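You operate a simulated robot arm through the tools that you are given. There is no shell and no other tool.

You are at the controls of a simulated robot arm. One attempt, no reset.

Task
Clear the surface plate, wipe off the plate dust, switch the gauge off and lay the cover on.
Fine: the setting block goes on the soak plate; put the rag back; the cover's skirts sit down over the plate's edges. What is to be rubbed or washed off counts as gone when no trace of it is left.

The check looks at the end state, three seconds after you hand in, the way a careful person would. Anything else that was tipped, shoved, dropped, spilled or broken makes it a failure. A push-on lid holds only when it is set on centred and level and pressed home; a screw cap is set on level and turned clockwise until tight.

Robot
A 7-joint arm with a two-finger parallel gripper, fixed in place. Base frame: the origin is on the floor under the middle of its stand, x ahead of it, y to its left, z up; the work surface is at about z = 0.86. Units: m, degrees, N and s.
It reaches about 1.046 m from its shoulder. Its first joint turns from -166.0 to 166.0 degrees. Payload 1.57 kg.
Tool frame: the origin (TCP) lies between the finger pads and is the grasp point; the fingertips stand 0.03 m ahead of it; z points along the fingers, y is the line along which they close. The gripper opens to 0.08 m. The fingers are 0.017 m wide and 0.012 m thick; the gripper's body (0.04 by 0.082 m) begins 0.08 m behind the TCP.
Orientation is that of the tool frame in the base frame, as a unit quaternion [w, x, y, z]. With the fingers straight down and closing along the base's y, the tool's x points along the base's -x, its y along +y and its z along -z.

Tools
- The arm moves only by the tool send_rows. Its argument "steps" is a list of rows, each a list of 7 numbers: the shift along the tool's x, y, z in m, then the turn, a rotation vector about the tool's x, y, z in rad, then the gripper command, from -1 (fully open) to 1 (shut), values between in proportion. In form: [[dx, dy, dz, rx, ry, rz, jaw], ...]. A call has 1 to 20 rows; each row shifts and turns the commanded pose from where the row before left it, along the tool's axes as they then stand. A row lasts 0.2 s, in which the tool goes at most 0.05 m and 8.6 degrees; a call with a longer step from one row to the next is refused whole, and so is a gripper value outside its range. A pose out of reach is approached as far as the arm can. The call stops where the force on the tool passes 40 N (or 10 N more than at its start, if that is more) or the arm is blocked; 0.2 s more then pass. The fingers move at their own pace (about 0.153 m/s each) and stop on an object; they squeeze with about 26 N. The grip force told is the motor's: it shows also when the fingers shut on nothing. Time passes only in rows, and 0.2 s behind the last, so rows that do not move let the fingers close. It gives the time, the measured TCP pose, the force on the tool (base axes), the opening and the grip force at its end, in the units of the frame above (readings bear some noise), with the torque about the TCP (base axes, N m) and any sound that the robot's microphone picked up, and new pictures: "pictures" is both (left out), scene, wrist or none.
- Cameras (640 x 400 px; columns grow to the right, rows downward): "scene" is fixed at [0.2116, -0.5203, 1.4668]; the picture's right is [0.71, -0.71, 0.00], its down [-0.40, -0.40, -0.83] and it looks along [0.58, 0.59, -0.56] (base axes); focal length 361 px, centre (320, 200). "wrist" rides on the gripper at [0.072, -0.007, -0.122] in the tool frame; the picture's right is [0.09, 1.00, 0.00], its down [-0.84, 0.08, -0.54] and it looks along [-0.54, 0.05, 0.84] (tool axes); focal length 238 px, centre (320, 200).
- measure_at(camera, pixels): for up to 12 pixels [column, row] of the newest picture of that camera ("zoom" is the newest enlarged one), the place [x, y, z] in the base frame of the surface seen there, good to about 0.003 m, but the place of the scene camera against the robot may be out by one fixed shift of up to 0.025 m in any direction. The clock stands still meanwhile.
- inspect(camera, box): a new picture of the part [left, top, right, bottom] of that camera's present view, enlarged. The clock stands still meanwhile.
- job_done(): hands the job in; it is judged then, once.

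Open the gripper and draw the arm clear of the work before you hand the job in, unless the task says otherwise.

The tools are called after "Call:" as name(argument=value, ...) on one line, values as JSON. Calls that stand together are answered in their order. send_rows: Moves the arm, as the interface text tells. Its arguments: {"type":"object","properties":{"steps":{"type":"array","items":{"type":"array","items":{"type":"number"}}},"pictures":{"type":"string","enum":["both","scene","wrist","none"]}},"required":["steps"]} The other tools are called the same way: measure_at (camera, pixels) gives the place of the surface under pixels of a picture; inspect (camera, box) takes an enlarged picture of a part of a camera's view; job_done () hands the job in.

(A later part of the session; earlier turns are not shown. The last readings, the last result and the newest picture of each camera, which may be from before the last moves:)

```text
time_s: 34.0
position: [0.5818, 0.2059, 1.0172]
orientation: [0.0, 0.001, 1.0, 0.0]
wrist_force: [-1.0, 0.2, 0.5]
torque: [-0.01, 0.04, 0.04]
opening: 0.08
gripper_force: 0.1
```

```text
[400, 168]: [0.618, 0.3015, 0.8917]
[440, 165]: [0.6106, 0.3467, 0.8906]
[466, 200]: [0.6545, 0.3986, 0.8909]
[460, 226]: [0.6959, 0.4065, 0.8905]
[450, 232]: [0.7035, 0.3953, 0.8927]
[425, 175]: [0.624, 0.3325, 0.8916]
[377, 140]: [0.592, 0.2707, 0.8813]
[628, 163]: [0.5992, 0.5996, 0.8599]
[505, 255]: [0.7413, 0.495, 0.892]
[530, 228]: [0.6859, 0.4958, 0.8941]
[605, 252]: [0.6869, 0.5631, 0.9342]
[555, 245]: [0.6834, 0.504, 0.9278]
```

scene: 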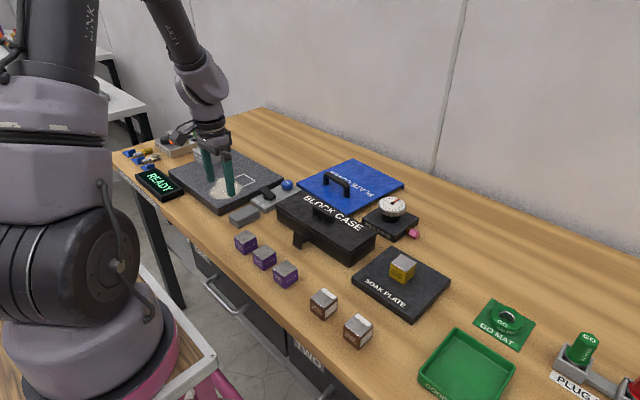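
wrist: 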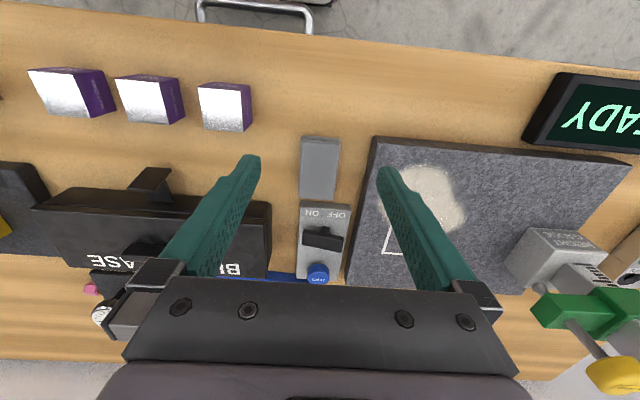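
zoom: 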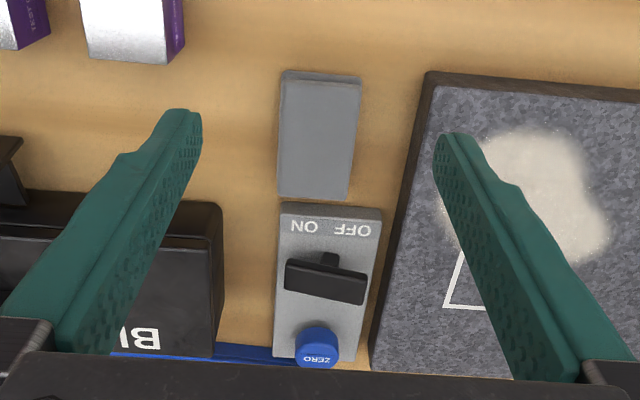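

Rag centre ≈ (0.633, 0.209), 0.04 wide, top z 0.887. I move over it, narrow the jaws to 0.06 and descend to tips at ~0.865.

Call:
send_rows(steps=[[-0.0255, 0.0015, 0, 0, 0, 0, -0.5], [-0.0255, 0.0015, 0, 0, 0, 0, -0.5], [0, 0, 0.03, 0, 0, 0, -0.5], [0, 0, 0.03, 0, 0, 0, -0.5], [0, 0, 0.03, 0, 0, 0, -0.5], [0, 0, 0.018, 0, 0, 0, -0.5], [0, 0, 0.008, 0, 0, 0, -0.5], [0, 0, 0.005, 0, 0, 0, -0.5], [0, 0, 0, 0, 0, 0, -0.5]], pictures="both")

```text
time_s: 36.0
position: [0.6322, 0.2096, 0.8962]
orientation: [0.0, 0.0, 1.0, -0.001]
wrist_force: [0.0, -0.4, 0.3]
torque: [0.0, -0.01, 0.06]
opening: 0.0599
gripper_force: 0.0
```

scene: 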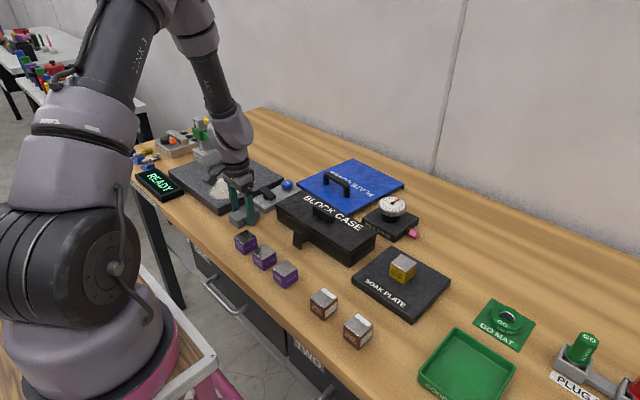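
wrist: 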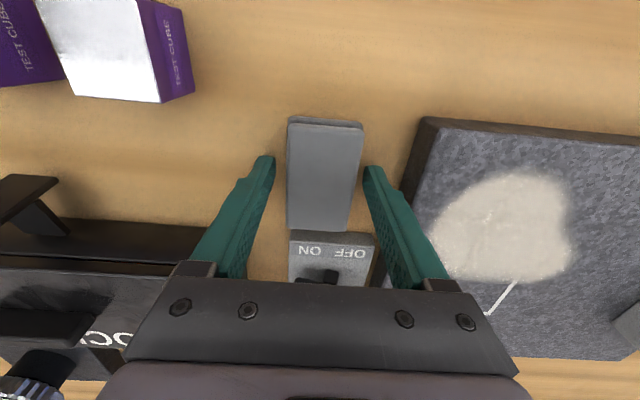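

The rag is between the fingers. I close on it and lift slowly.

Call:
send_rows(steps=[[0, 0, 0, 0, 0, 0, 0.2], [0, 0, 0, 0, 0, 0, 1], [0, 0, 0, 0, 0, 0, 1], [0, 0, 0, 0, 0, 0, 1], [0, 0, -0.002, 0, 0, 0, 1], [0, 0, -0.004, 0, 0, 0, 1], [0, 0, -0.008, 0, 0, 0, 1], [0, 0, -0.01, 0, 0, 0, 1], [0, 0, -0.012, 0, 0, 0, 1], [0, 0, -0.012, 0, 0, 0, 1], [0, 0, -0.008, 0, 0, 0, 1], [0, 0, -0.004, 0, 0, 0, 1], [0, 0, 0, 0, 0, 0, 1]], pictures="both")

Call:
inspect(camera="scene", box=[190, 140, 310, 236])

```text
time_s: 38.8
position: [0.6321, 0.2104, 0.9551]
orientation: [0.0, 0.001, 1.0, 0.0]
wrist_force: [0.0, 0.8, -0.5]
torque: [0.0, 0.0, -0.03]
opening: 0.0467
gripper_force: 25.8
```

scene: 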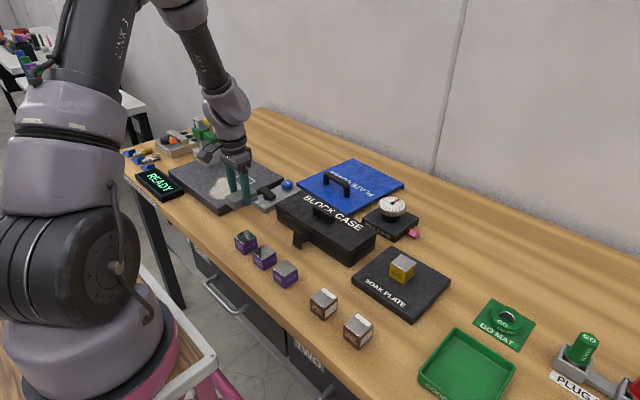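
wrist: 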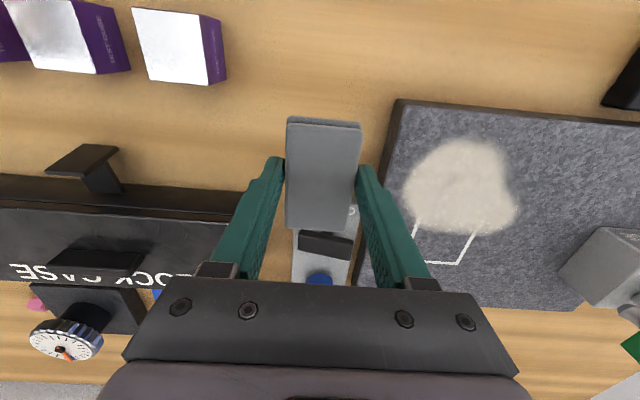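

```text
4.17 times, centred on (250, 188) of scene
```

zoom: 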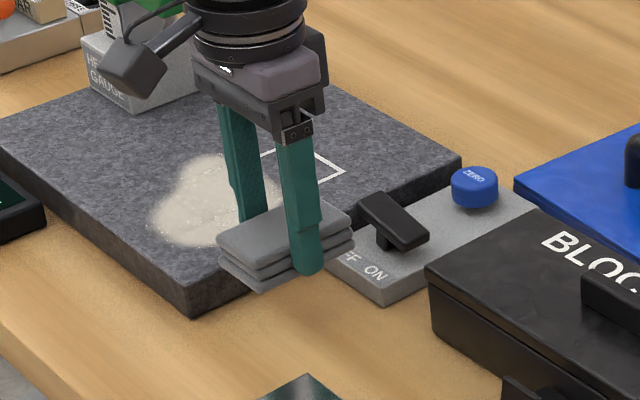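

The rag is held firmly. I carry it over the dust's right edge and lower to touch the plate (contact expected near TCP z 0.926).

Call:
send_rows(steps=[[0, 0.02, 0, 0, 0, 0, 1], [0, 0.03, 0, 0, 0, 0, 1], [0, 0.03, 0, 0, 0, 0, 1], [0, 0.01, 0, 0, 0, 0, 1], [0, 0, 0.01, 0, 0, 0, 1], [0, 0, 0.01, 0, 0, 0, 1], [0, 0, 0.005, 0, 0, 0, 1], [0, 0, 0.002, 0, 0, 0, 1], [0, 0, 0.001, 0, 0, 0, 1], [0, 0, 0, 0, 0, 0, 1]], pictures="both")

```text
time_s: 41.0
position: [0.6322, 0.2998, 0.9277]
orientation: [0.0, 0.001, 1.0, 0.0]
wrist_force: [0.0, -0.2, -0.2]
torque: [0.0, 0.0, -0.01]
opening: 0.0465
gripper_force: 26.0
```

scene: 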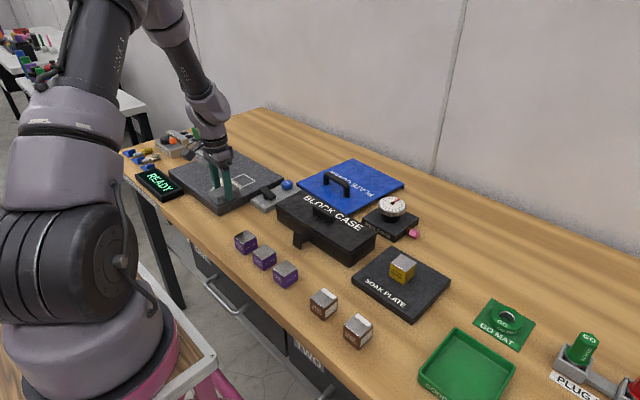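
wrist: 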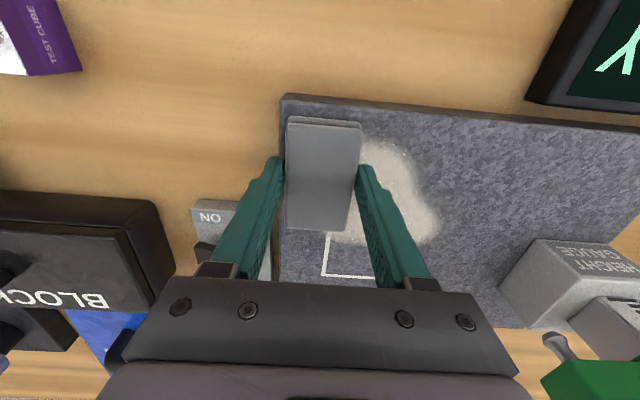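

Not quite touching yet. I lower 1 mm at a time to get a light press.

Call:
send_rows(steps=[[0, 0, 0.001, 0, 0, 0, 1], [0, 0, 0.001, 0, 0, 0, 1], [0, 0, 0.001, 0, 0, 0, 1], [0, 0, 0, 0, 0, 0, 1]], pictures="none")

```text
time_s: 42.0
position: [0.6309, 0.2984, 0.9244]
orientation: [0.0, 0.001, 1.0, 0.0]
wrist_force: [-0.4, -1.2, 8.5]
torque: [-0.08, 0.01, -0.02]
opening: 0.0471
gripper_force: 26.1
```

8.5 N of press. I wipe along +y across the near half and come back shifted to x≈0.66.

Call:
send_rows(steps=[[0, -0.01, 0, 0, 0, 0, 1], [0, 0.015, 0, 0, 0, 0, 1], [0, 0.015, 0, 0, 0, 0, 1], [0, 0.015, 0, 0, 0, 0, 1], [0, 0.015, 0, 0, 0, 0, 1], [0, 0.015, 0, 0, 0, 0, 1], [0, 0.015, 0, 0, 0, 0, 1], [0, 0.015, 0, 0, 0, 0, 1], [0, 0.015, 0, 0, 0, 0, 1], [-0.015, 0, 0, 0, 0, 0, 1], [-0.015, 0, 0, 0, 0, 0, 1], [0, -0.015, 0, 0, 0, 0, 1], [0, -0.015, 0, 0, 0, 0, 1], [0, -0.015, 0, 0, 0, 0, 1], [0, -0.015, 0, 0, 0, 0, 1], [0, -0.015, 0, 0, 0, 0, 1], [0, -0.015, 0, 0, 0, 0, 1], [0, -0.015, 0, 0, 0, 0, 1], [0, -0.015, 0, 0, 0, 0, 1], [0, 0, 0, 0, 0, 0, 1]], pictures="both")

```text
time_s: 46.2
position: [0.6611, 0.29, 0.926]
orientation: [0.0, 0.001, 1.0, -0.001]
wrist_force: [0.3, 0.4, 0.5]
torque: [0.01, 0.01, 0.03]
opening: 0.047
gripper_force: 25.7
```

scene: 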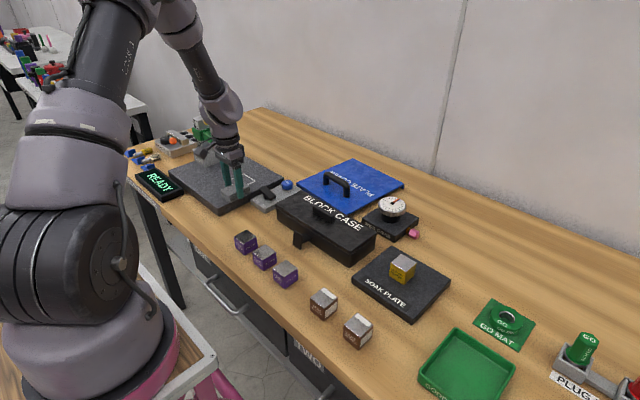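
wrist: 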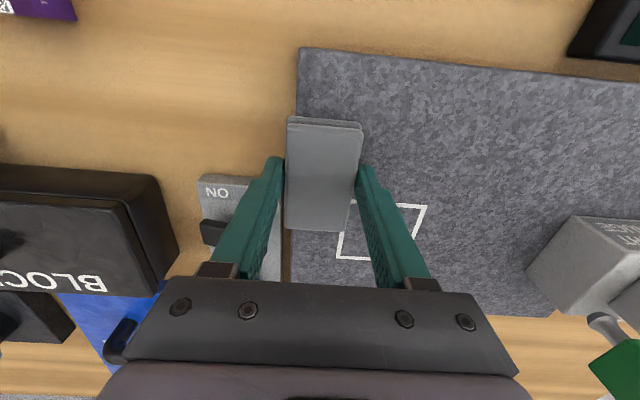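

Most of the dust is gone. I press a touch more and make another pass at x≈0.69 out to y≈0.40 and back, to be sure of the far half.

Call:
send_rows(steps=[[0, 0, 0.0015, 0, 0, 0, 1], [-0.015, 0, 0, 0, 0, 0, 1], [-0.015, 0, 0, 0, 0, 0, 1], [0, 0.015, 0, 0, 0, 0, 1], [0, 0.015, 0, 0, 0, 0, 1], [0, 0.015, 0, 0, 0, 0, 1], [0, 0.015, 0, 0, 0, 0, 1], [0, 0.015, 0, 0, 0, 0, 1], [0, 0.015, 0, 0, 0, 0, 1], [0, 0.015, 0, 0, 0, 0, 1], [0.015, 0, 0, 0, 0, 0, 1], [0.015, 0, 0, 0, 0, 0, 1], [0, -0.015, 0, 0, 0, 0, 1], [0, -0.015, 0, 0, 0, 0, 1], [0, -0.015, 0, 0, 0, 0, 1], [0, -0.015, 0, 0, 0, 0, 1], [0, -0.015, 0, 0, 0, 0, 1], [0, -0.015, 0, 0, 0, 0, 1], [0, -0.015, 0, 0, 0, 0, 1], [0, 0, 0, 0, 0, 0, 1]], pictures="wrist")

```text
time_s: 50.4
position: [0.6611, 0.2888, 0.9235]
orientation: [0.0, 0.001, 1.0, -0.001]
wrist_force: [0.0, 3.8, 9.8]
torque: [0.13, 0.06, 0.0]
opening: 0.0469
gripper_force: 25.7
```

wrist: 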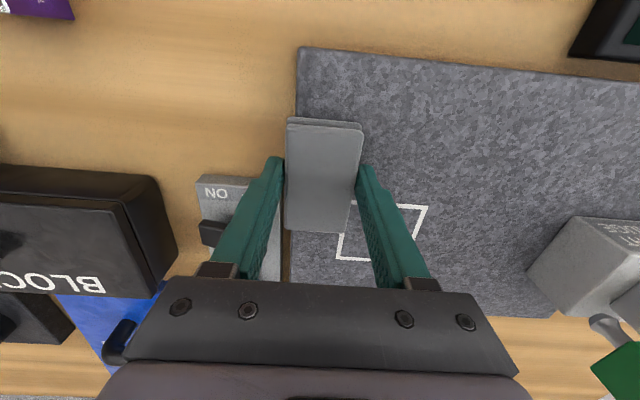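

The plate looks clean; I lift the rag off and move back over its place, then inspect the plate for traces.

Call:
send_rows(steps=[[0, 0, -0.01, 0, 0, 0, 1], [0, 0, -0.015, 0, 0, 0, 1], [0, 0, -0.015, 0, 0, 0, 1], [0.009, -0.026, 0, 0, 0, 0, 1], [0.01, -0.027, 0, 0, 0, 0, 1], [0.01, -0.0265, 0, 0, 0, 0, 1], [0, 0, 0, 0, 0, 0, 1]], pictures="both")

Call:
inspect(camera="wrist", box=[360, 80, 600, 300])

Call:
inspect(camera="scene", box=[160, 140, 290, 220])

```text
time_s: 52.0
position: [0.6312, 0.207, 0.9661]
orientation: [0.0, 0.001, 1.0, 0.0]
wrist_force: [-0.1, -0.3, 0.4]
torque: [0.03, 0.0, 0.02]
opening: 0.0471
gripper_force: 26.6
```

scene: 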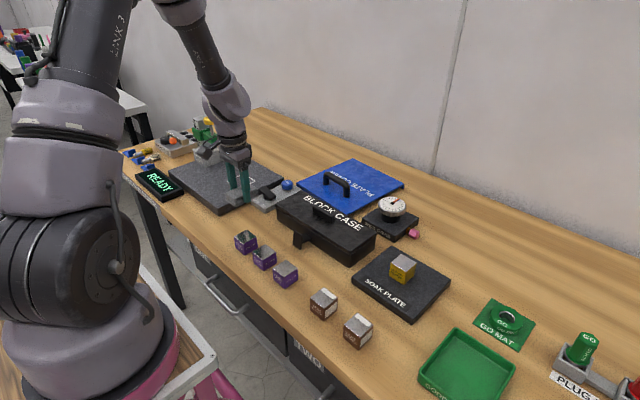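
wrist: 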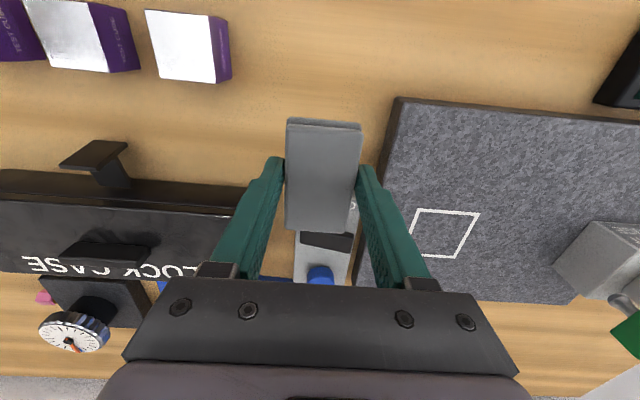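

```text
1.82 times, centred on (480, 190) of wrist
```

zoom: 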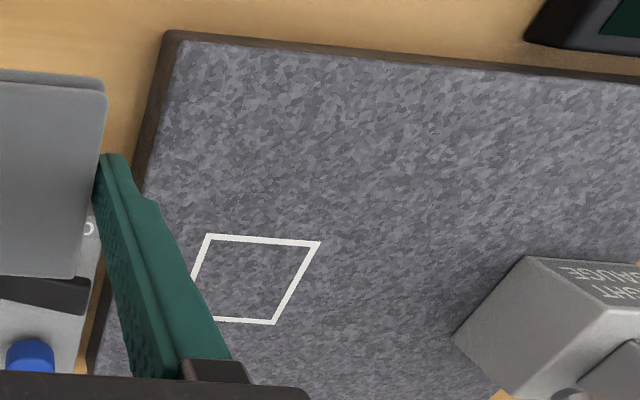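

```text
4.92 times, centred on (225, 180) of scene
```

zoom: 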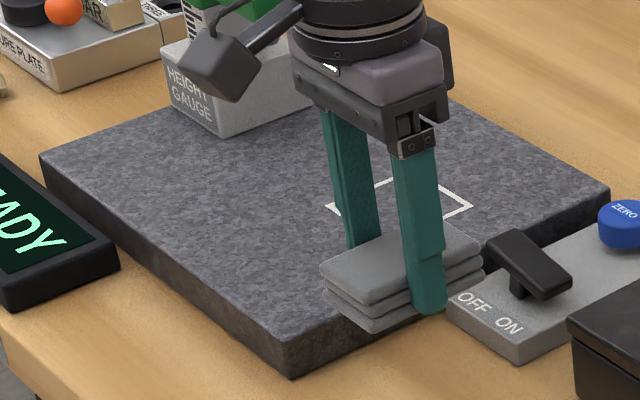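

The plate is clean, the square outline being a marking. I lower the rag back to its place at (0.632, 0.2096).

Call:
send_rows(steps=[[-0.001, 0.0025, 0, 0, 0, 0, 1], [0, 0, 0.02, 0, 0, 0, 1], [0, 0, 0.02, 0, 0, 0, 1], [0, 0, 0.015, 0, 0, 0, 1], [0, 0, 0.008, 0, 0, 0, 1], [0, 0, 0.004, 0, 0, 0, 1], [0, 0, 0, 0, 0, 0, 1]], pictures="wrist")

```text
time_s: 53.6
position: [0.6357, 0.2109, 0.8962]
orientation: [0.0, 0.001, 1.0, 0.0]
wrist_force: [0.0, -0.3, -0.2]
torque: [-0.02, -0.01, 0.04]
opening: 0.0469
gripper_force: 26.1
```

wrist: 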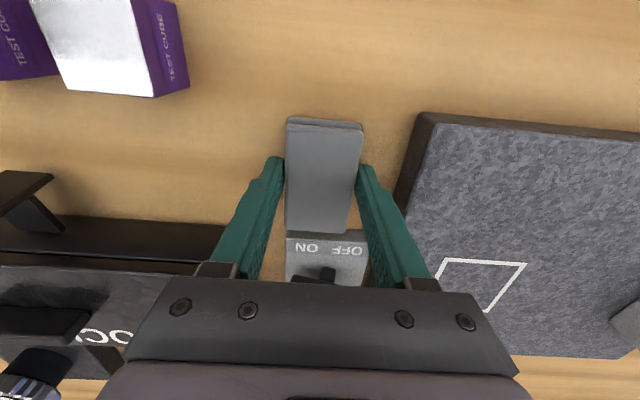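

Close to the bench; I take it down the last bit in half-millimetre steps.

Call:
send_rows(steps=[[0, 0, 0.001, 0, 0, 0, 1], [0, 0, 0.0005, 0, 0, 0, 1], [0, 0, 0, 0, 0, 0, 1]], pictures="none")

```text
time_s: 54.4
position: [0.6339, 0.2118, 0.8947]
orientation: [-0.001, -0.001, 1.0, 0.0]
wrist_force: [0.0, 0.5, 0.0]
torque: [0.0, 0.0, -0.02]
opening: 0.0466
gripper_force: 25.6
```

No contact yet; another 2 mm down.

Call:
send_rows(steps=[[0, 0, 0.0007, 0, 0, 0, 1], [0, 0, 0.0007, 0, 0, 0, 1], [0, 0, 0.0006, 0, 0, 0, 1], [0, 0, 0, 0, 0, 0, 1]], pictures="none")

```text
time_s: 55.4
position: [0.6338, 0.2125, 0.8937]
orientation: [0.001, 0.0, 1.0, 0.001]
wrist_force: [0.4, 0.2, 28.0]
torque: [-0.06, 0.17, -0.01]
opening: 0.0469
gripper_force: 25.9
```

Firm contact (28 N). I ease up 1 mm, open to 0.06 and rise.

Call:
send_rows(steps=[[0, 0, -0.0012, 0, 0, 0, 1], [0, 0, 0, 0, 0, 0, 0.0], [0, 0, 0, 0, 0, 0, -0.4], [0, 0, 0, 0, 0, 0, -0.5], [0, 0, -0.01, 0, 0, 0, -0.5], [0, 0, -0.03, 0, 0, 0, -0.5], [0, 0, -0.04, 0, 0, 0, -0.5], [0, 0, -0.03, 0, 0, 0, -0.5], [0, 0, 0, 0, 0, 0, -0.5]], pictures="both")

Call:
inspect(camera="scene", box=[160, 140, 300, 240])

Call:
inspect(camera="wrist", box=[220, 100, 500, 290])

```text
time_s: 57.4
position: [0.631, 0.2138, 1.006]
orientation: [0.001, 0.0, 1.0, -0.001]
wrist_force: [-0.6, 0.1, 0.2]
torque: [-0.01, 0.02, 0.01]
opening: 0.06
gripper_force: 0.0
```

scene: 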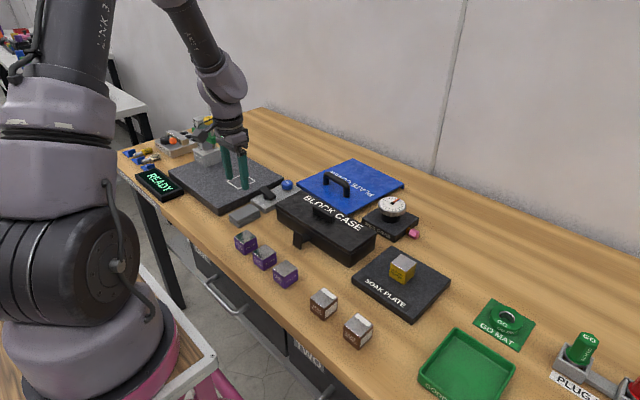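
wrist: 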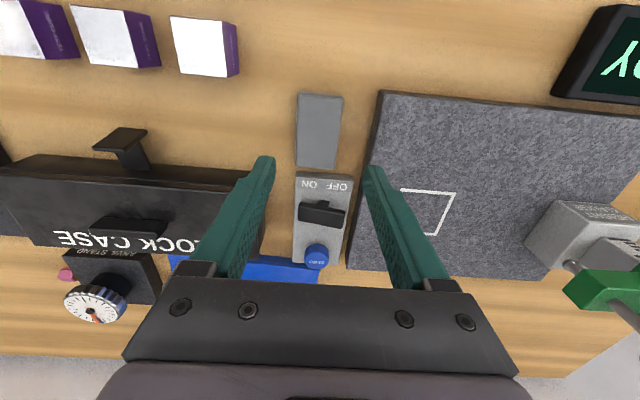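

```text
4.00 times, centred on (230, 190) of scene
```

zoom: 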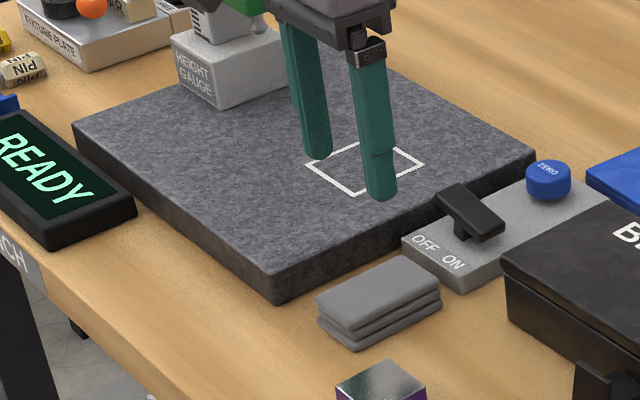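

```text
2.11 times, centred on (360, 195) of wrist
```

zoom: 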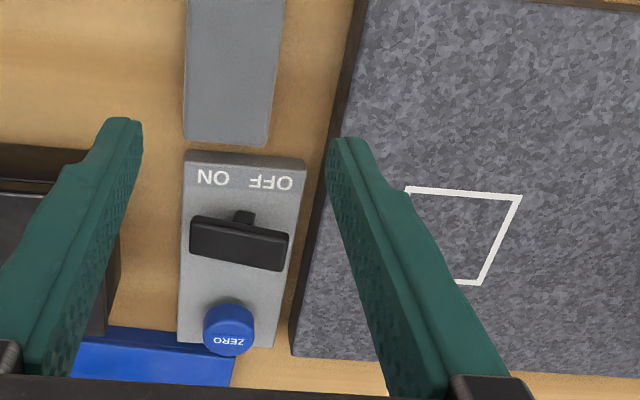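

The rag is back in place and the plate is clean. Now the lever: its OFF end (+y) stands up, ON end is down, so I close the fingers and hover over the OFF end at about (0.724, 0.245).

Call:
measure_at(camera="wrist", pixels=[[299, 97], [341, 98], [336, 164], [299, 163], [303, 205], [303, 217], [343, 211], [340, 225], [321, 214], [323, 203]])

Call:
send_rows(steps=[[-0.031, 0.0104, 0, 0, 0, 0, 1], [-0.031, 0.0104, 0, 0, 0, 0, 1], [-0.031, 0.0104, 0, 0, 0, 0, 1], [0, 0, 0.02, 0, 0, 0, 1], [0, 0, 0.02, 0, 0, 0, 1], [0, 0, 0, 0, 0, 0, 1]], pictures="both")

Call:
inspect(camera="scene", box=[230, 140, 330, 220])

```text
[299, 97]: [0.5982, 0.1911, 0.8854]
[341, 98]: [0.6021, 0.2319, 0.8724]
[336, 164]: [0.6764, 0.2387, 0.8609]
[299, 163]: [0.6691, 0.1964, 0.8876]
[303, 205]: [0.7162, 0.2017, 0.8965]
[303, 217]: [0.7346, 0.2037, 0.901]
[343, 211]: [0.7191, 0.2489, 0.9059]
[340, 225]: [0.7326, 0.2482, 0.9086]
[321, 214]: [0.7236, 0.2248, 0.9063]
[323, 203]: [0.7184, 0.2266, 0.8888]
```

```text
time_s: 58.8
position: [0.7247, 0.2448, 0.965]
orientation: [0.0, -0.001, 1.0, 0.0]
wrist_force: [0.6, 0.2, 0.8]
torque: [0.03, 0.03, 0.02]
opening: 0.0
gripper_force: 20.7
```

scene: 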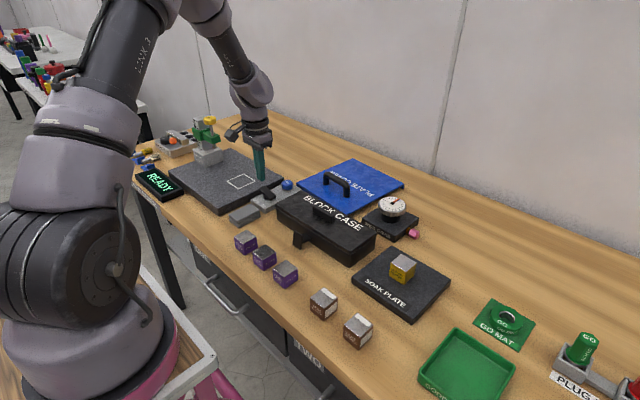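
wrist: 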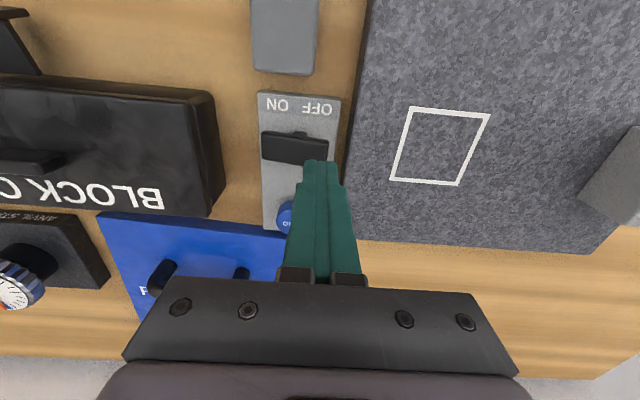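

```text
5.00 times, centred on (280, 180) of scene
```

zoom: 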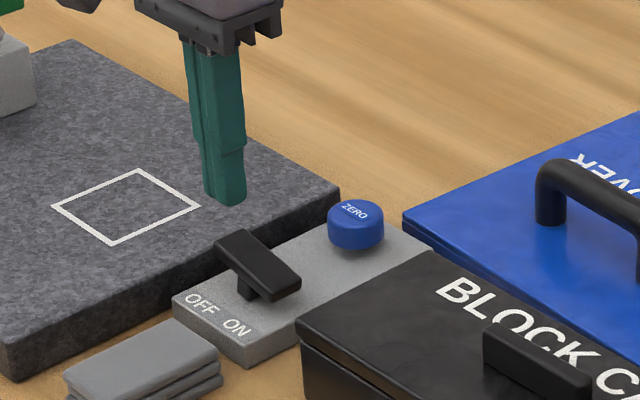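

The tips are over the lever's OFF end. I lower slowly to press it down.

Call:
send_rows(steps=[[0, 0, 0.01, 0, 0, 0, 1], [0, 0, 0.01, 0, 0, 0, 1], [0, 0, 0.002, 0, 0, 0, 1], [0, 0, 0.002, 0, 0, 0, 1], [0, 0, 0.002, 0, 0, 0, 1], [0, 0, 0.002, 0, 0, 0, 1], [0, 0, 0.002, 0, 0, 0, 1], [0, 0, 0, 0, 0, 0, 1]], pictures="both")

Call:
inspect(camera="scene", box=[230, 140, 330, 220])

```text
time_s: 60.6
position: [0.7273, 0.2435, 0.9345]
orientation: [0.0, 0.001, 1.0, 0.0]
wrist_force: [1.0, -0.8, 0.2]
torque: [0.0, 0.0, 0.03]
opening: 0.0
gripper_force: 21.5
```

scene: 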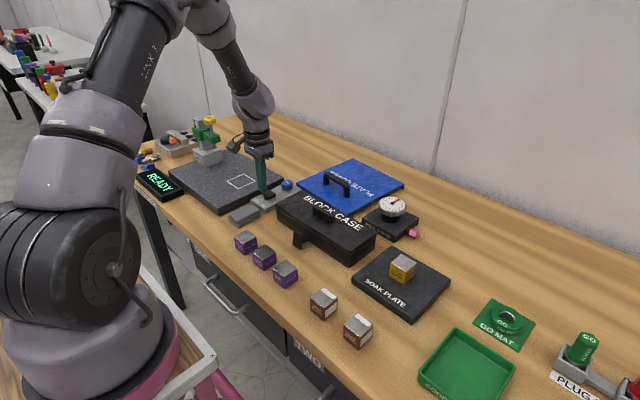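
wrist: 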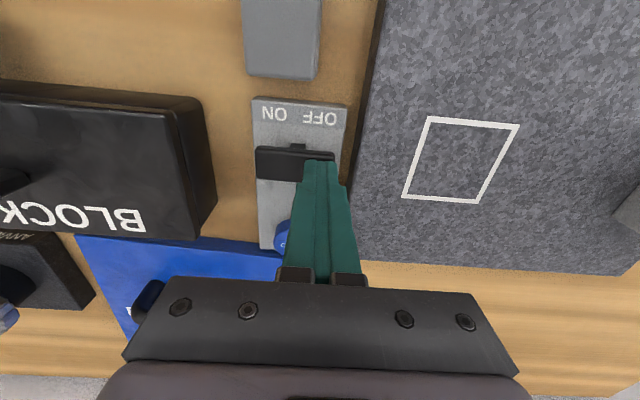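

```text
5.00 times, centred on (280, 180) of scene
```

zoom: 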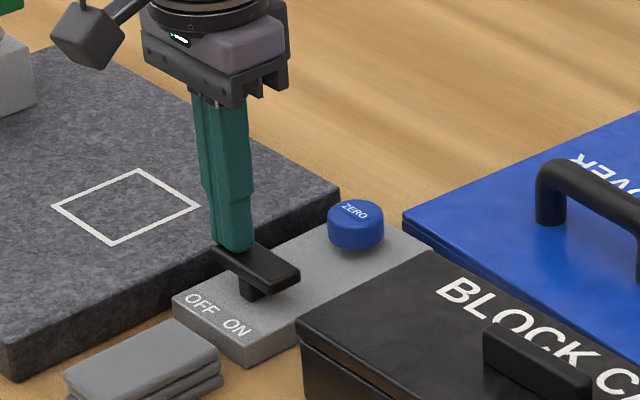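

The bar has rocked to about level under light force, display still READY. I press on further.

Call:
send_rows(steps=[[0, 0, 0.002, 0, 0, 0, 1], [0, 0, 0.002, 0, 0, 0, 1], [0, 0, 0.002, 0, 0, 0, 1], [0, 0, 0.001, 0, 0, 0, 1], [0, 0, 0, 0, 0, 0, 1]], pictures="both")

Call:
inspect(camera="scene", box=[230, 140, 330, 220])

```text
time_s: 61.4
position: [0.7261, 0.2441, 0.9327]
orientation: [0.001, 0.002, 1.0, 0.002]
wrist_force: [-10.4, -5.4, 17.8]
torque: [-0.38, 0.32, -0.09]
opening: 0.0
gripper_force: 21.7
stopped in row 4: the force on the tool passed its limit at 43 N (the readings are from after the stop); the commanded pose is now the measured one
```

scene: 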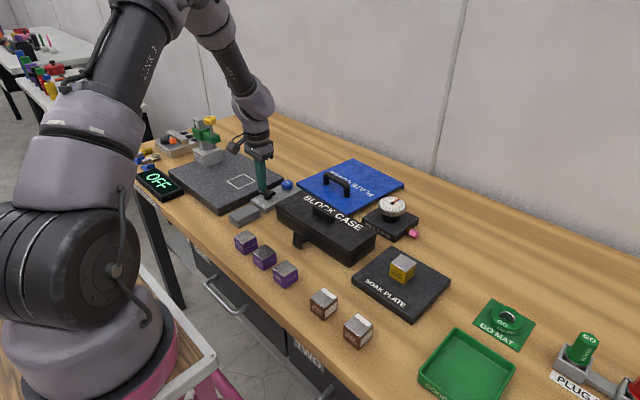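
wrist: 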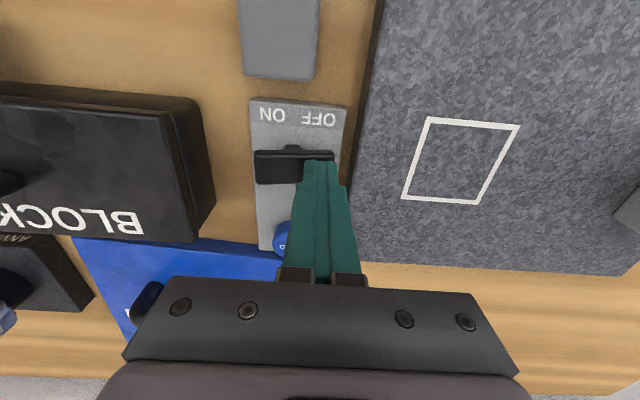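

```text
5.00 times, centred on (280, 180) of scene
```

zoom: 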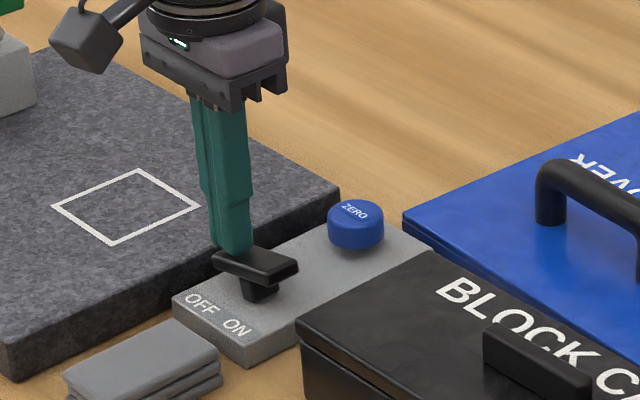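

The display now reads OFF. I lift off gently and check that it stays so.

Call:
send_rows(steps=[[0, 0, -0.005, 0, 0, 0, 1], [0, 0, -0.02, 0, 0, 0, 1], [0, 0, -0.04, 0, 0, 0, 1], [0, 0, -0.04, 0, 0, 0, 1], [0, 0, 0, 0, 0, 0, 1]], pictures="both")

Call:
inspect(camera="scene", box=[130, 140, 330, 220])

Call:
inspect(camera="wrist", box=[200, 80, 400, 260])

```text
time_s: 62.6
position: [0.7254, 0.2446, 1.0354]
orientation: [0.003, 0.001, 1.0, 0.001]
wrist_force: [0.3, -0.3, 0.0]
torque: [-0.01, -0.01, 0.01]
opening: 0.0001
gripper_force: 21.5
```

scene: 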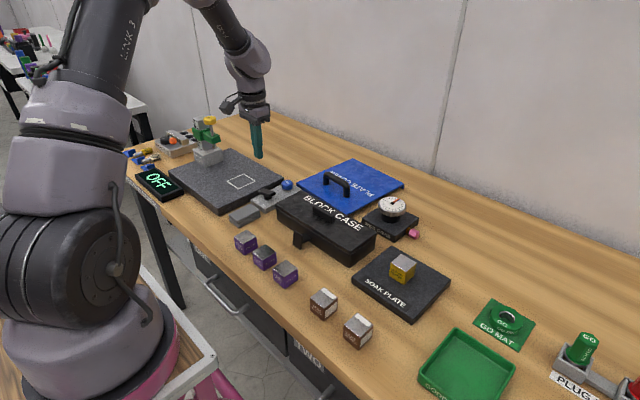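
wrist: 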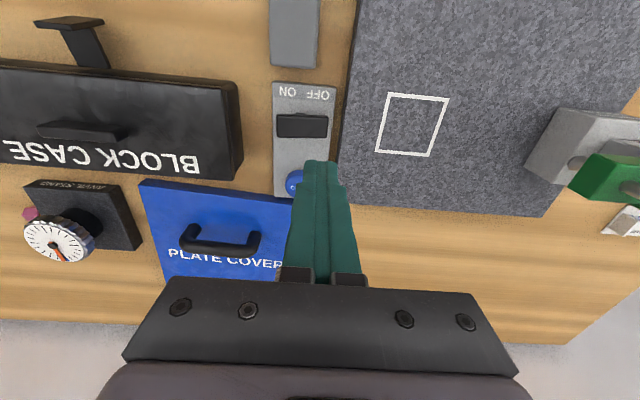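

```text
3.20 times, centred on (230, 180) of scene
```

zoom: 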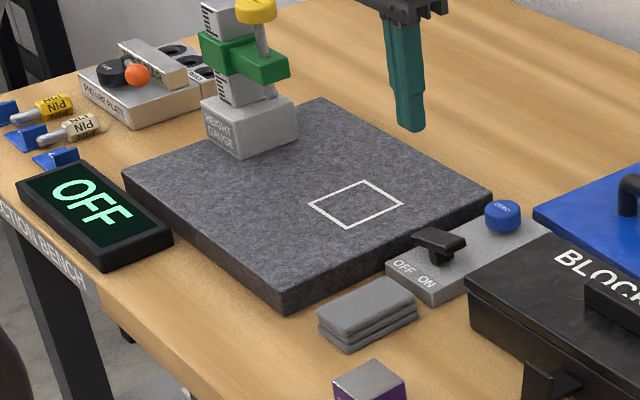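

```text
2.22 times, centred on (300, 170) of wrist
```

zoom: 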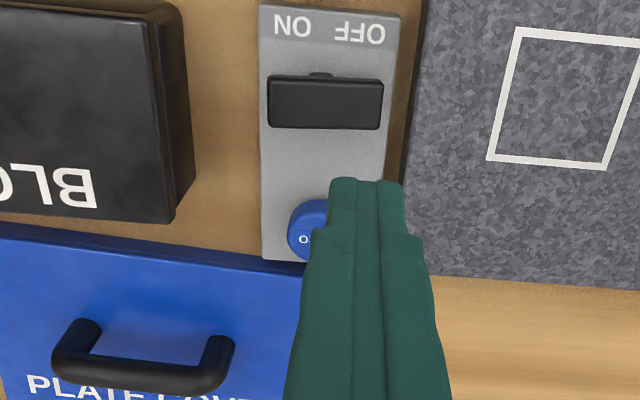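

The gauge is off and the box hasn't moved. Now I study the height gauge's overhang above the plate before carrying the cover.

Call:
inspect(camera="scene", box=[180, 105, 250, 170])

Call:
inspect(camera="wrist", box=[500, 80, 640, 240])

Call:
measure_at(camera="scene", pixels=[[208, 118], [215, 122], [217, 129], [218, 135], [213, 142], [211, 126], [214, 139], [203, 140], [220, 151], [198, 150], [207, 138], [213, 116]])

```text
6.15 times, centred on (215, 138) of scene
```

zoom: 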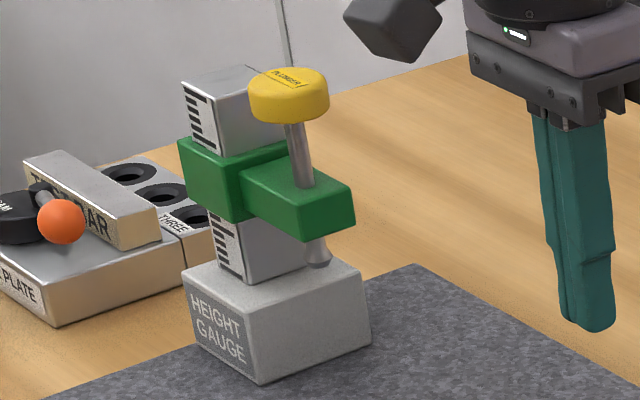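

```text
2.50 times, centred on (570, 160) of wrist
```

zoom: 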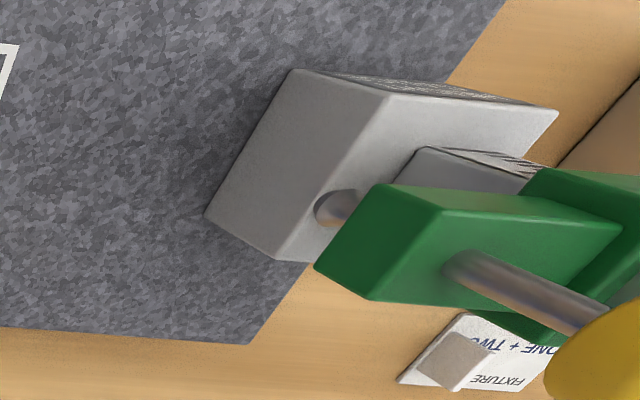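

```text
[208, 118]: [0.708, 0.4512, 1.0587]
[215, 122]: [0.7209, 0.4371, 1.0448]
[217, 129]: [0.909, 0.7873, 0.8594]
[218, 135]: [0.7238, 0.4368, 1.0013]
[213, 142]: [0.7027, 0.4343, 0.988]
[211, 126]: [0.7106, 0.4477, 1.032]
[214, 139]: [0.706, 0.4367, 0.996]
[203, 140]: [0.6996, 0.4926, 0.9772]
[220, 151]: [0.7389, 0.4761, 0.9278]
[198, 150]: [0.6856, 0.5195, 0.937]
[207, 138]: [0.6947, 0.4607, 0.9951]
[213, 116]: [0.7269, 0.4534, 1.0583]
```

The plunger tip hangs below the green arm. I measure the plunger, green arm, and cover corners with both cameras for consistency.

Call:
measure_at(camera="scene", pixels=[[214.5, 147.5], [214.5, 146], [299, 185], [297.5, 184.5], [350, 161.5], [401, 182], [361, 212], [327, 176], [348, 189], [338, 180], [282, 180], [219, 212]])

Call:
measure_at(camera="wrist", pixels=[[142, 182], [291, 199], [168, 274], [186, 240], [253, 245], [220, 250], [574, 164], [578, 160], [600, 170], [345, 205], [545, 213], [360, 5]])

```text
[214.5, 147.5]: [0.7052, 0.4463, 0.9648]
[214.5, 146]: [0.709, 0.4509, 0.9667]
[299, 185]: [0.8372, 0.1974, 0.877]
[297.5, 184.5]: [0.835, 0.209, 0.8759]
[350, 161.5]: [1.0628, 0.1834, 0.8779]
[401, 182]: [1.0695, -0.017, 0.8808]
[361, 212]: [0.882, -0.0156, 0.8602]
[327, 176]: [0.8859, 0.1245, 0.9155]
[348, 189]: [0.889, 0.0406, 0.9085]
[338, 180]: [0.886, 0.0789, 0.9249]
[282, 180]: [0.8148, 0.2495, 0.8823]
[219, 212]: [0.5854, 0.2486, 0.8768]
```

```text
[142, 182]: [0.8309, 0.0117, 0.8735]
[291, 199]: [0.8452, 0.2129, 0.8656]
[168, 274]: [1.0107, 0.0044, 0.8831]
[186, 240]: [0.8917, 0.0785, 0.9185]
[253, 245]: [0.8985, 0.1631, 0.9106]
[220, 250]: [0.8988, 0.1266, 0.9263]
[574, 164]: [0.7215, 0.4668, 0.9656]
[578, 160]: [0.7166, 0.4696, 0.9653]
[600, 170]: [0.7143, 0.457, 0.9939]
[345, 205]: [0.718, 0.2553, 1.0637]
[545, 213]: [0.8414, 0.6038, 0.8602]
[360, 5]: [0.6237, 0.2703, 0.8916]
```

The plunger tip's underside is at z≈0.965 over y≥0.455, so the cover must slide in from -y below it. I raise the arm, turn the tool +90° about its axis (tool x to +y) and open the jaws for the handle.

Call:
send_rows(steps=[[0, 0, -0.035, 0, 0, 0, 1], [0, 0, -0.03, 0, 0, 0, 0], [0, 0, 0, 0, 0, 0.1428, -1], [0, 0, 0, 0, 0, 0.1428, -1], [0, 0, 0, 0, 0, 0.1428, -1], [0, 0, 0, 0, 0, 0.1428, -1], [0, 0, 0, 0, 0, 0.1428, -1], [0, 0, 0, 0, 0, 0.1428, -1], [0, 0, 0, 0, 0, 0.1428, -1], [0, 0, 0, 0, 0, 0.1428, -1], [0, 0, 0, 0, 0, 0.1428, -1], [0, 0, 0, 0, 0, 0.1428, -1], [0, 0, 0, 0, 0, 0.1428, -1], [0, 0, 0, 0, 0, 0, -1]], pictures="both")

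```text
time_s: 65.6
position: [0.7267, 0.2432, 1.0995]
orientation: [0.001, 0.709, 0.705, 0.002]
wrist_force: [0.1, 0.2, 0.6]
torque: [0.0, 0.01, 0.02]
opening: 0.08
gripper_force: 0.1
```

scene: 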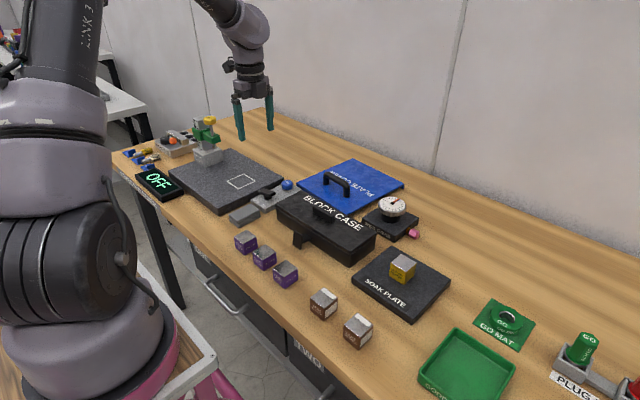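
wrist: 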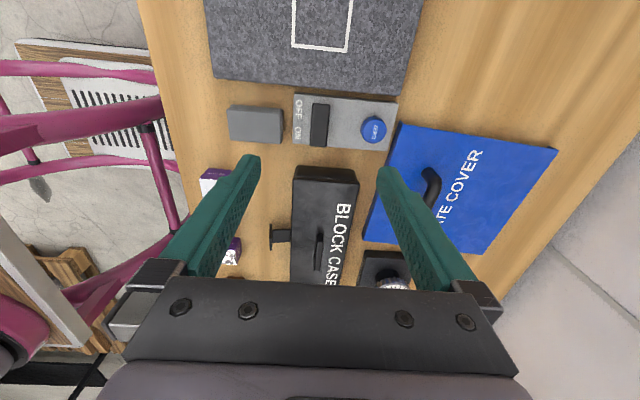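

The orientation is as wanted. I move +x to look straight at the cover from this side and measure its corners and handle exactly.

Call:
send_rows(steps=[[0, 0.043, 0, 0, 0, 0, -1], [0, 0.043, 0, 0, 0, 0, -1], [0, 0.043, 0, 0, 0, 0, -1], [0, 0.043, 0, 0, 0, 0, -1], [0, 0, 0, 0, 0, 0, -1]], pictures="both")

Call:
inspect(camera="wrist", box=[180, 60, 480, 300])

```text
time_s: 66.8
position: [0.9025, 0.2442, 1.1018]
orientation: [0.0, 0.708, 0.706, 0.002]
wrist_force: [-0.3, -0.5, -0.5]
torque: [-0.01, -0.01, 0.01]
opening: 0.0799
gripper_force: 0.1
```

scene: 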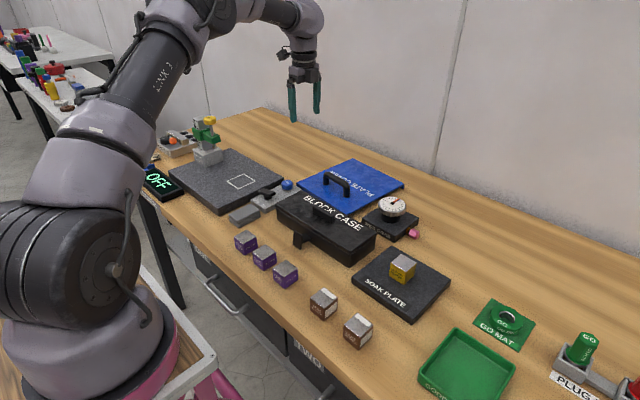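
wrist: 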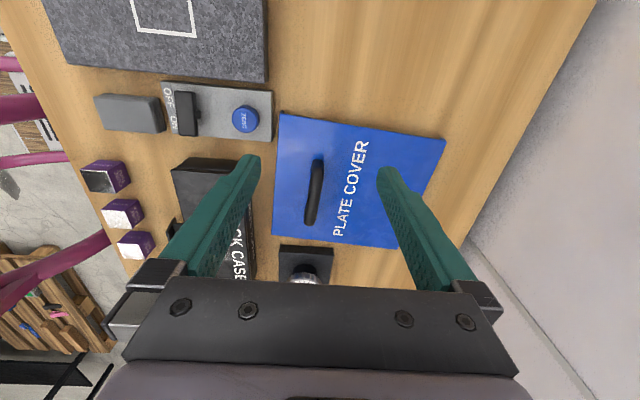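

```text
1.67 times, centred on (330, 180) of wrist
```

zoom: 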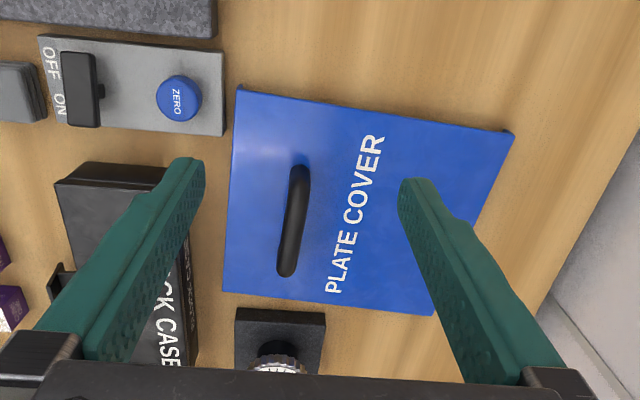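

I measure the cover's corners and handle line through the enlarged picture.

Call:
measure_at(camera="zoom", pixels=[[241, 90], [508, 135], [431, 311], [227, 289], [300, 172], [287, 270], [296, 200], [291, 240], [375, 113], [230, 200], [330, 301], [480, 205]])

Call:
measure_at(camera="zoom", pixels=[[238, 88], [511, 133], [434, 314], [225, 291], [303, 185], [290, 185], [300, 220], [288, 220], [293, 255], [280, 255], [227, 200], [475, 220]])

```text
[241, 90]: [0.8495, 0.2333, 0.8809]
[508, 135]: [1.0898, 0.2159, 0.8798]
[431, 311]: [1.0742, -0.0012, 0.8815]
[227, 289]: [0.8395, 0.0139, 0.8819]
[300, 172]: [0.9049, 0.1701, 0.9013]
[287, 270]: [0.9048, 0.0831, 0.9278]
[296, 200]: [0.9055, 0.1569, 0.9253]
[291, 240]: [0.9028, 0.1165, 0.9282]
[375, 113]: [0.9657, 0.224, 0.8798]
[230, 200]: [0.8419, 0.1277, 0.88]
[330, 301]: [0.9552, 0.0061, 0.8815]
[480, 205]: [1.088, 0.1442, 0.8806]
```

```text
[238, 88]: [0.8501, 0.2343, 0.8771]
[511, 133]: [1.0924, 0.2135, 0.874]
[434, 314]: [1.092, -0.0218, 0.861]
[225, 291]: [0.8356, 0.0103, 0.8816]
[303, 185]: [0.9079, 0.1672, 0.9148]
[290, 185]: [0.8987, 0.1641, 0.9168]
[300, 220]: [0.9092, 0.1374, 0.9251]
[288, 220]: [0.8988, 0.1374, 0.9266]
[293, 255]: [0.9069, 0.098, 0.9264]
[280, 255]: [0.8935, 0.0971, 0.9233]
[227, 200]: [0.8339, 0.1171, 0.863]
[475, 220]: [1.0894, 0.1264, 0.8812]
```

Cover yaw is about -3.8°, size ≈0.241×0.222, centre ≈(0.963, 0.114); handle bar at ≈(0.9025, 0.12), top z 0.928, 12 mm thick. I move above the handle, align the yaw by +0.064 rad and come partway down to check.

Call:
send_rows(steps=[[-0.0415, 0, 0, 0, 0, 0, -1], [-0.0415, 0, 0, 0, 0, 0, -1], [-0.0412, 0, 0, 0, 0, 0, -1], [0, 0, 0.03, 0, 0, 0.064, -1], [0, 0, 0.03, 0, 0, 0, -1], [0, 0, 0.03, 0, 0, 0, -1], [0, 0, 0, 0, 0, 0, -1]], pictures="both")

Call:
inspect(camera="wrist", box=[200, 80, 440, 290])

Call:
inspect(camera="scene", box=[280, 110, 420, 220])

```text
time_s: 68.4
position: [0.8983, 0.1193, 1.0114]
orientation: [-0.001, 0.73, 0.683, 0.003]
wrist_force: [0.2, 0.9, 0.8]
torque: [0.01, 0.0, -0.01]
opening: 0.0797
gripper_force: 0.1
```

scene: 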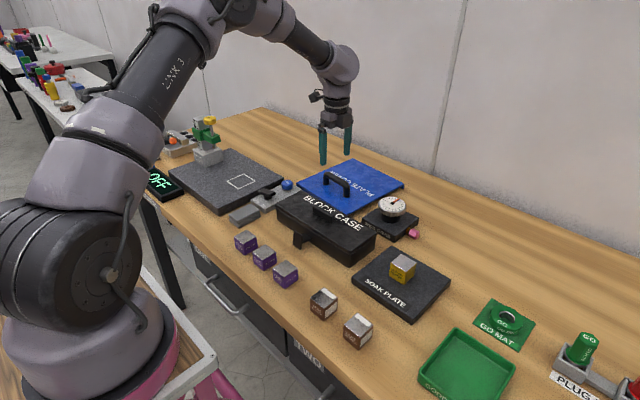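
wrist: 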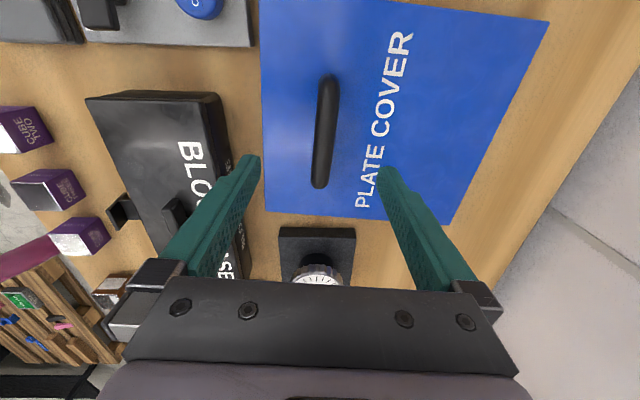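

```text
1.90 times, centred on (320, 185) of wrist
```

zoom: 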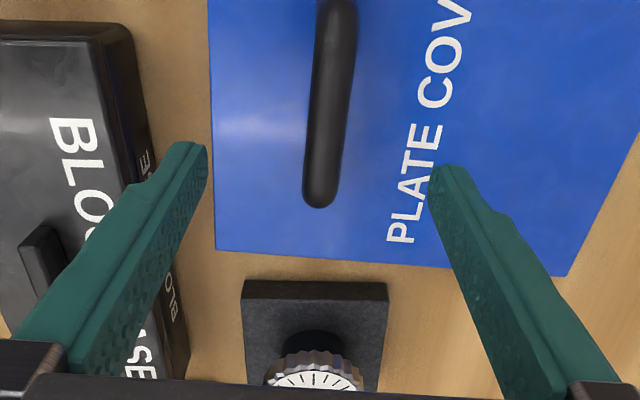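

```text
3.64 times, centred on (350, 165) of scene
```

zoom: 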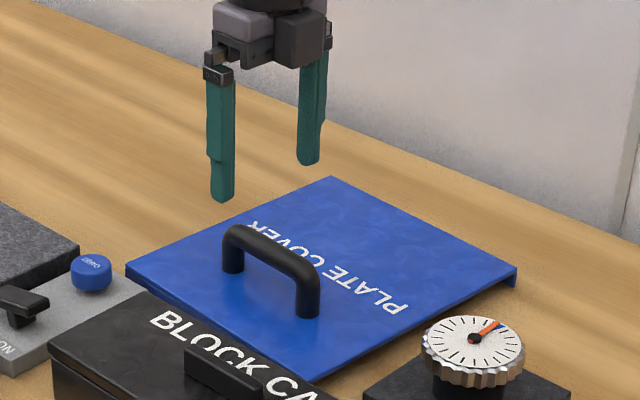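

I measure the bar again from here.

Call:
measure_at(camera="wrist", pixels=[[323, 85], [334, 85], [320, 130], [331, 130], [316, 165], [327, 165], [327, 110], [320, 182], [266, 208], [540, 25], [450, 218], [264, 5]])

Call:
measure_at(camera="wrist", pixels=[[319, 140], [325, 140], [330, 140], [318, 150], [324, 150], [329, 150], [321, 120], [327, 120], [332, 120], [360, 100], [290, 100], [290, 180]])

```text
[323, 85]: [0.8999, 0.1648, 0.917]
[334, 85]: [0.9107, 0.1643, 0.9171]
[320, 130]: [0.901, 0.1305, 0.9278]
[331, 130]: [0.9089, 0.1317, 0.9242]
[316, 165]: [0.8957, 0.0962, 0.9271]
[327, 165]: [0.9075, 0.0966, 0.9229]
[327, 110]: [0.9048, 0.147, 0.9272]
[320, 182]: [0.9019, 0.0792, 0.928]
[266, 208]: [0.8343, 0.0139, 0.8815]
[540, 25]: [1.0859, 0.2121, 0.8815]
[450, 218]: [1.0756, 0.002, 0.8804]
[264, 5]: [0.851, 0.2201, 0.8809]
```

```text
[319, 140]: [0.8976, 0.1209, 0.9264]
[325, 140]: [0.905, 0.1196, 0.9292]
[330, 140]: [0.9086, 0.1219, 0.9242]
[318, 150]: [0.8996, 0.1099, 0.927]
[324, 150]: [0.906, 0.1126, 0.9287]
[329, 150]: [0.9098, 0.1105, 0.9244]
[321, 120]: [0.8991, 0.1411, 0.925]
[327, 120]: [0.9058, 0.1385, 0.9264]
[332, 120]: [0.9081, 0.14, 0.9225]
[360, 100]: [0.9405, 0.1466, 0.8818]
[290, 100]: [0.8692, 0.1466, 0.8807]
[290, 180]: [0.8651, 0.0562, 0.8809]
```

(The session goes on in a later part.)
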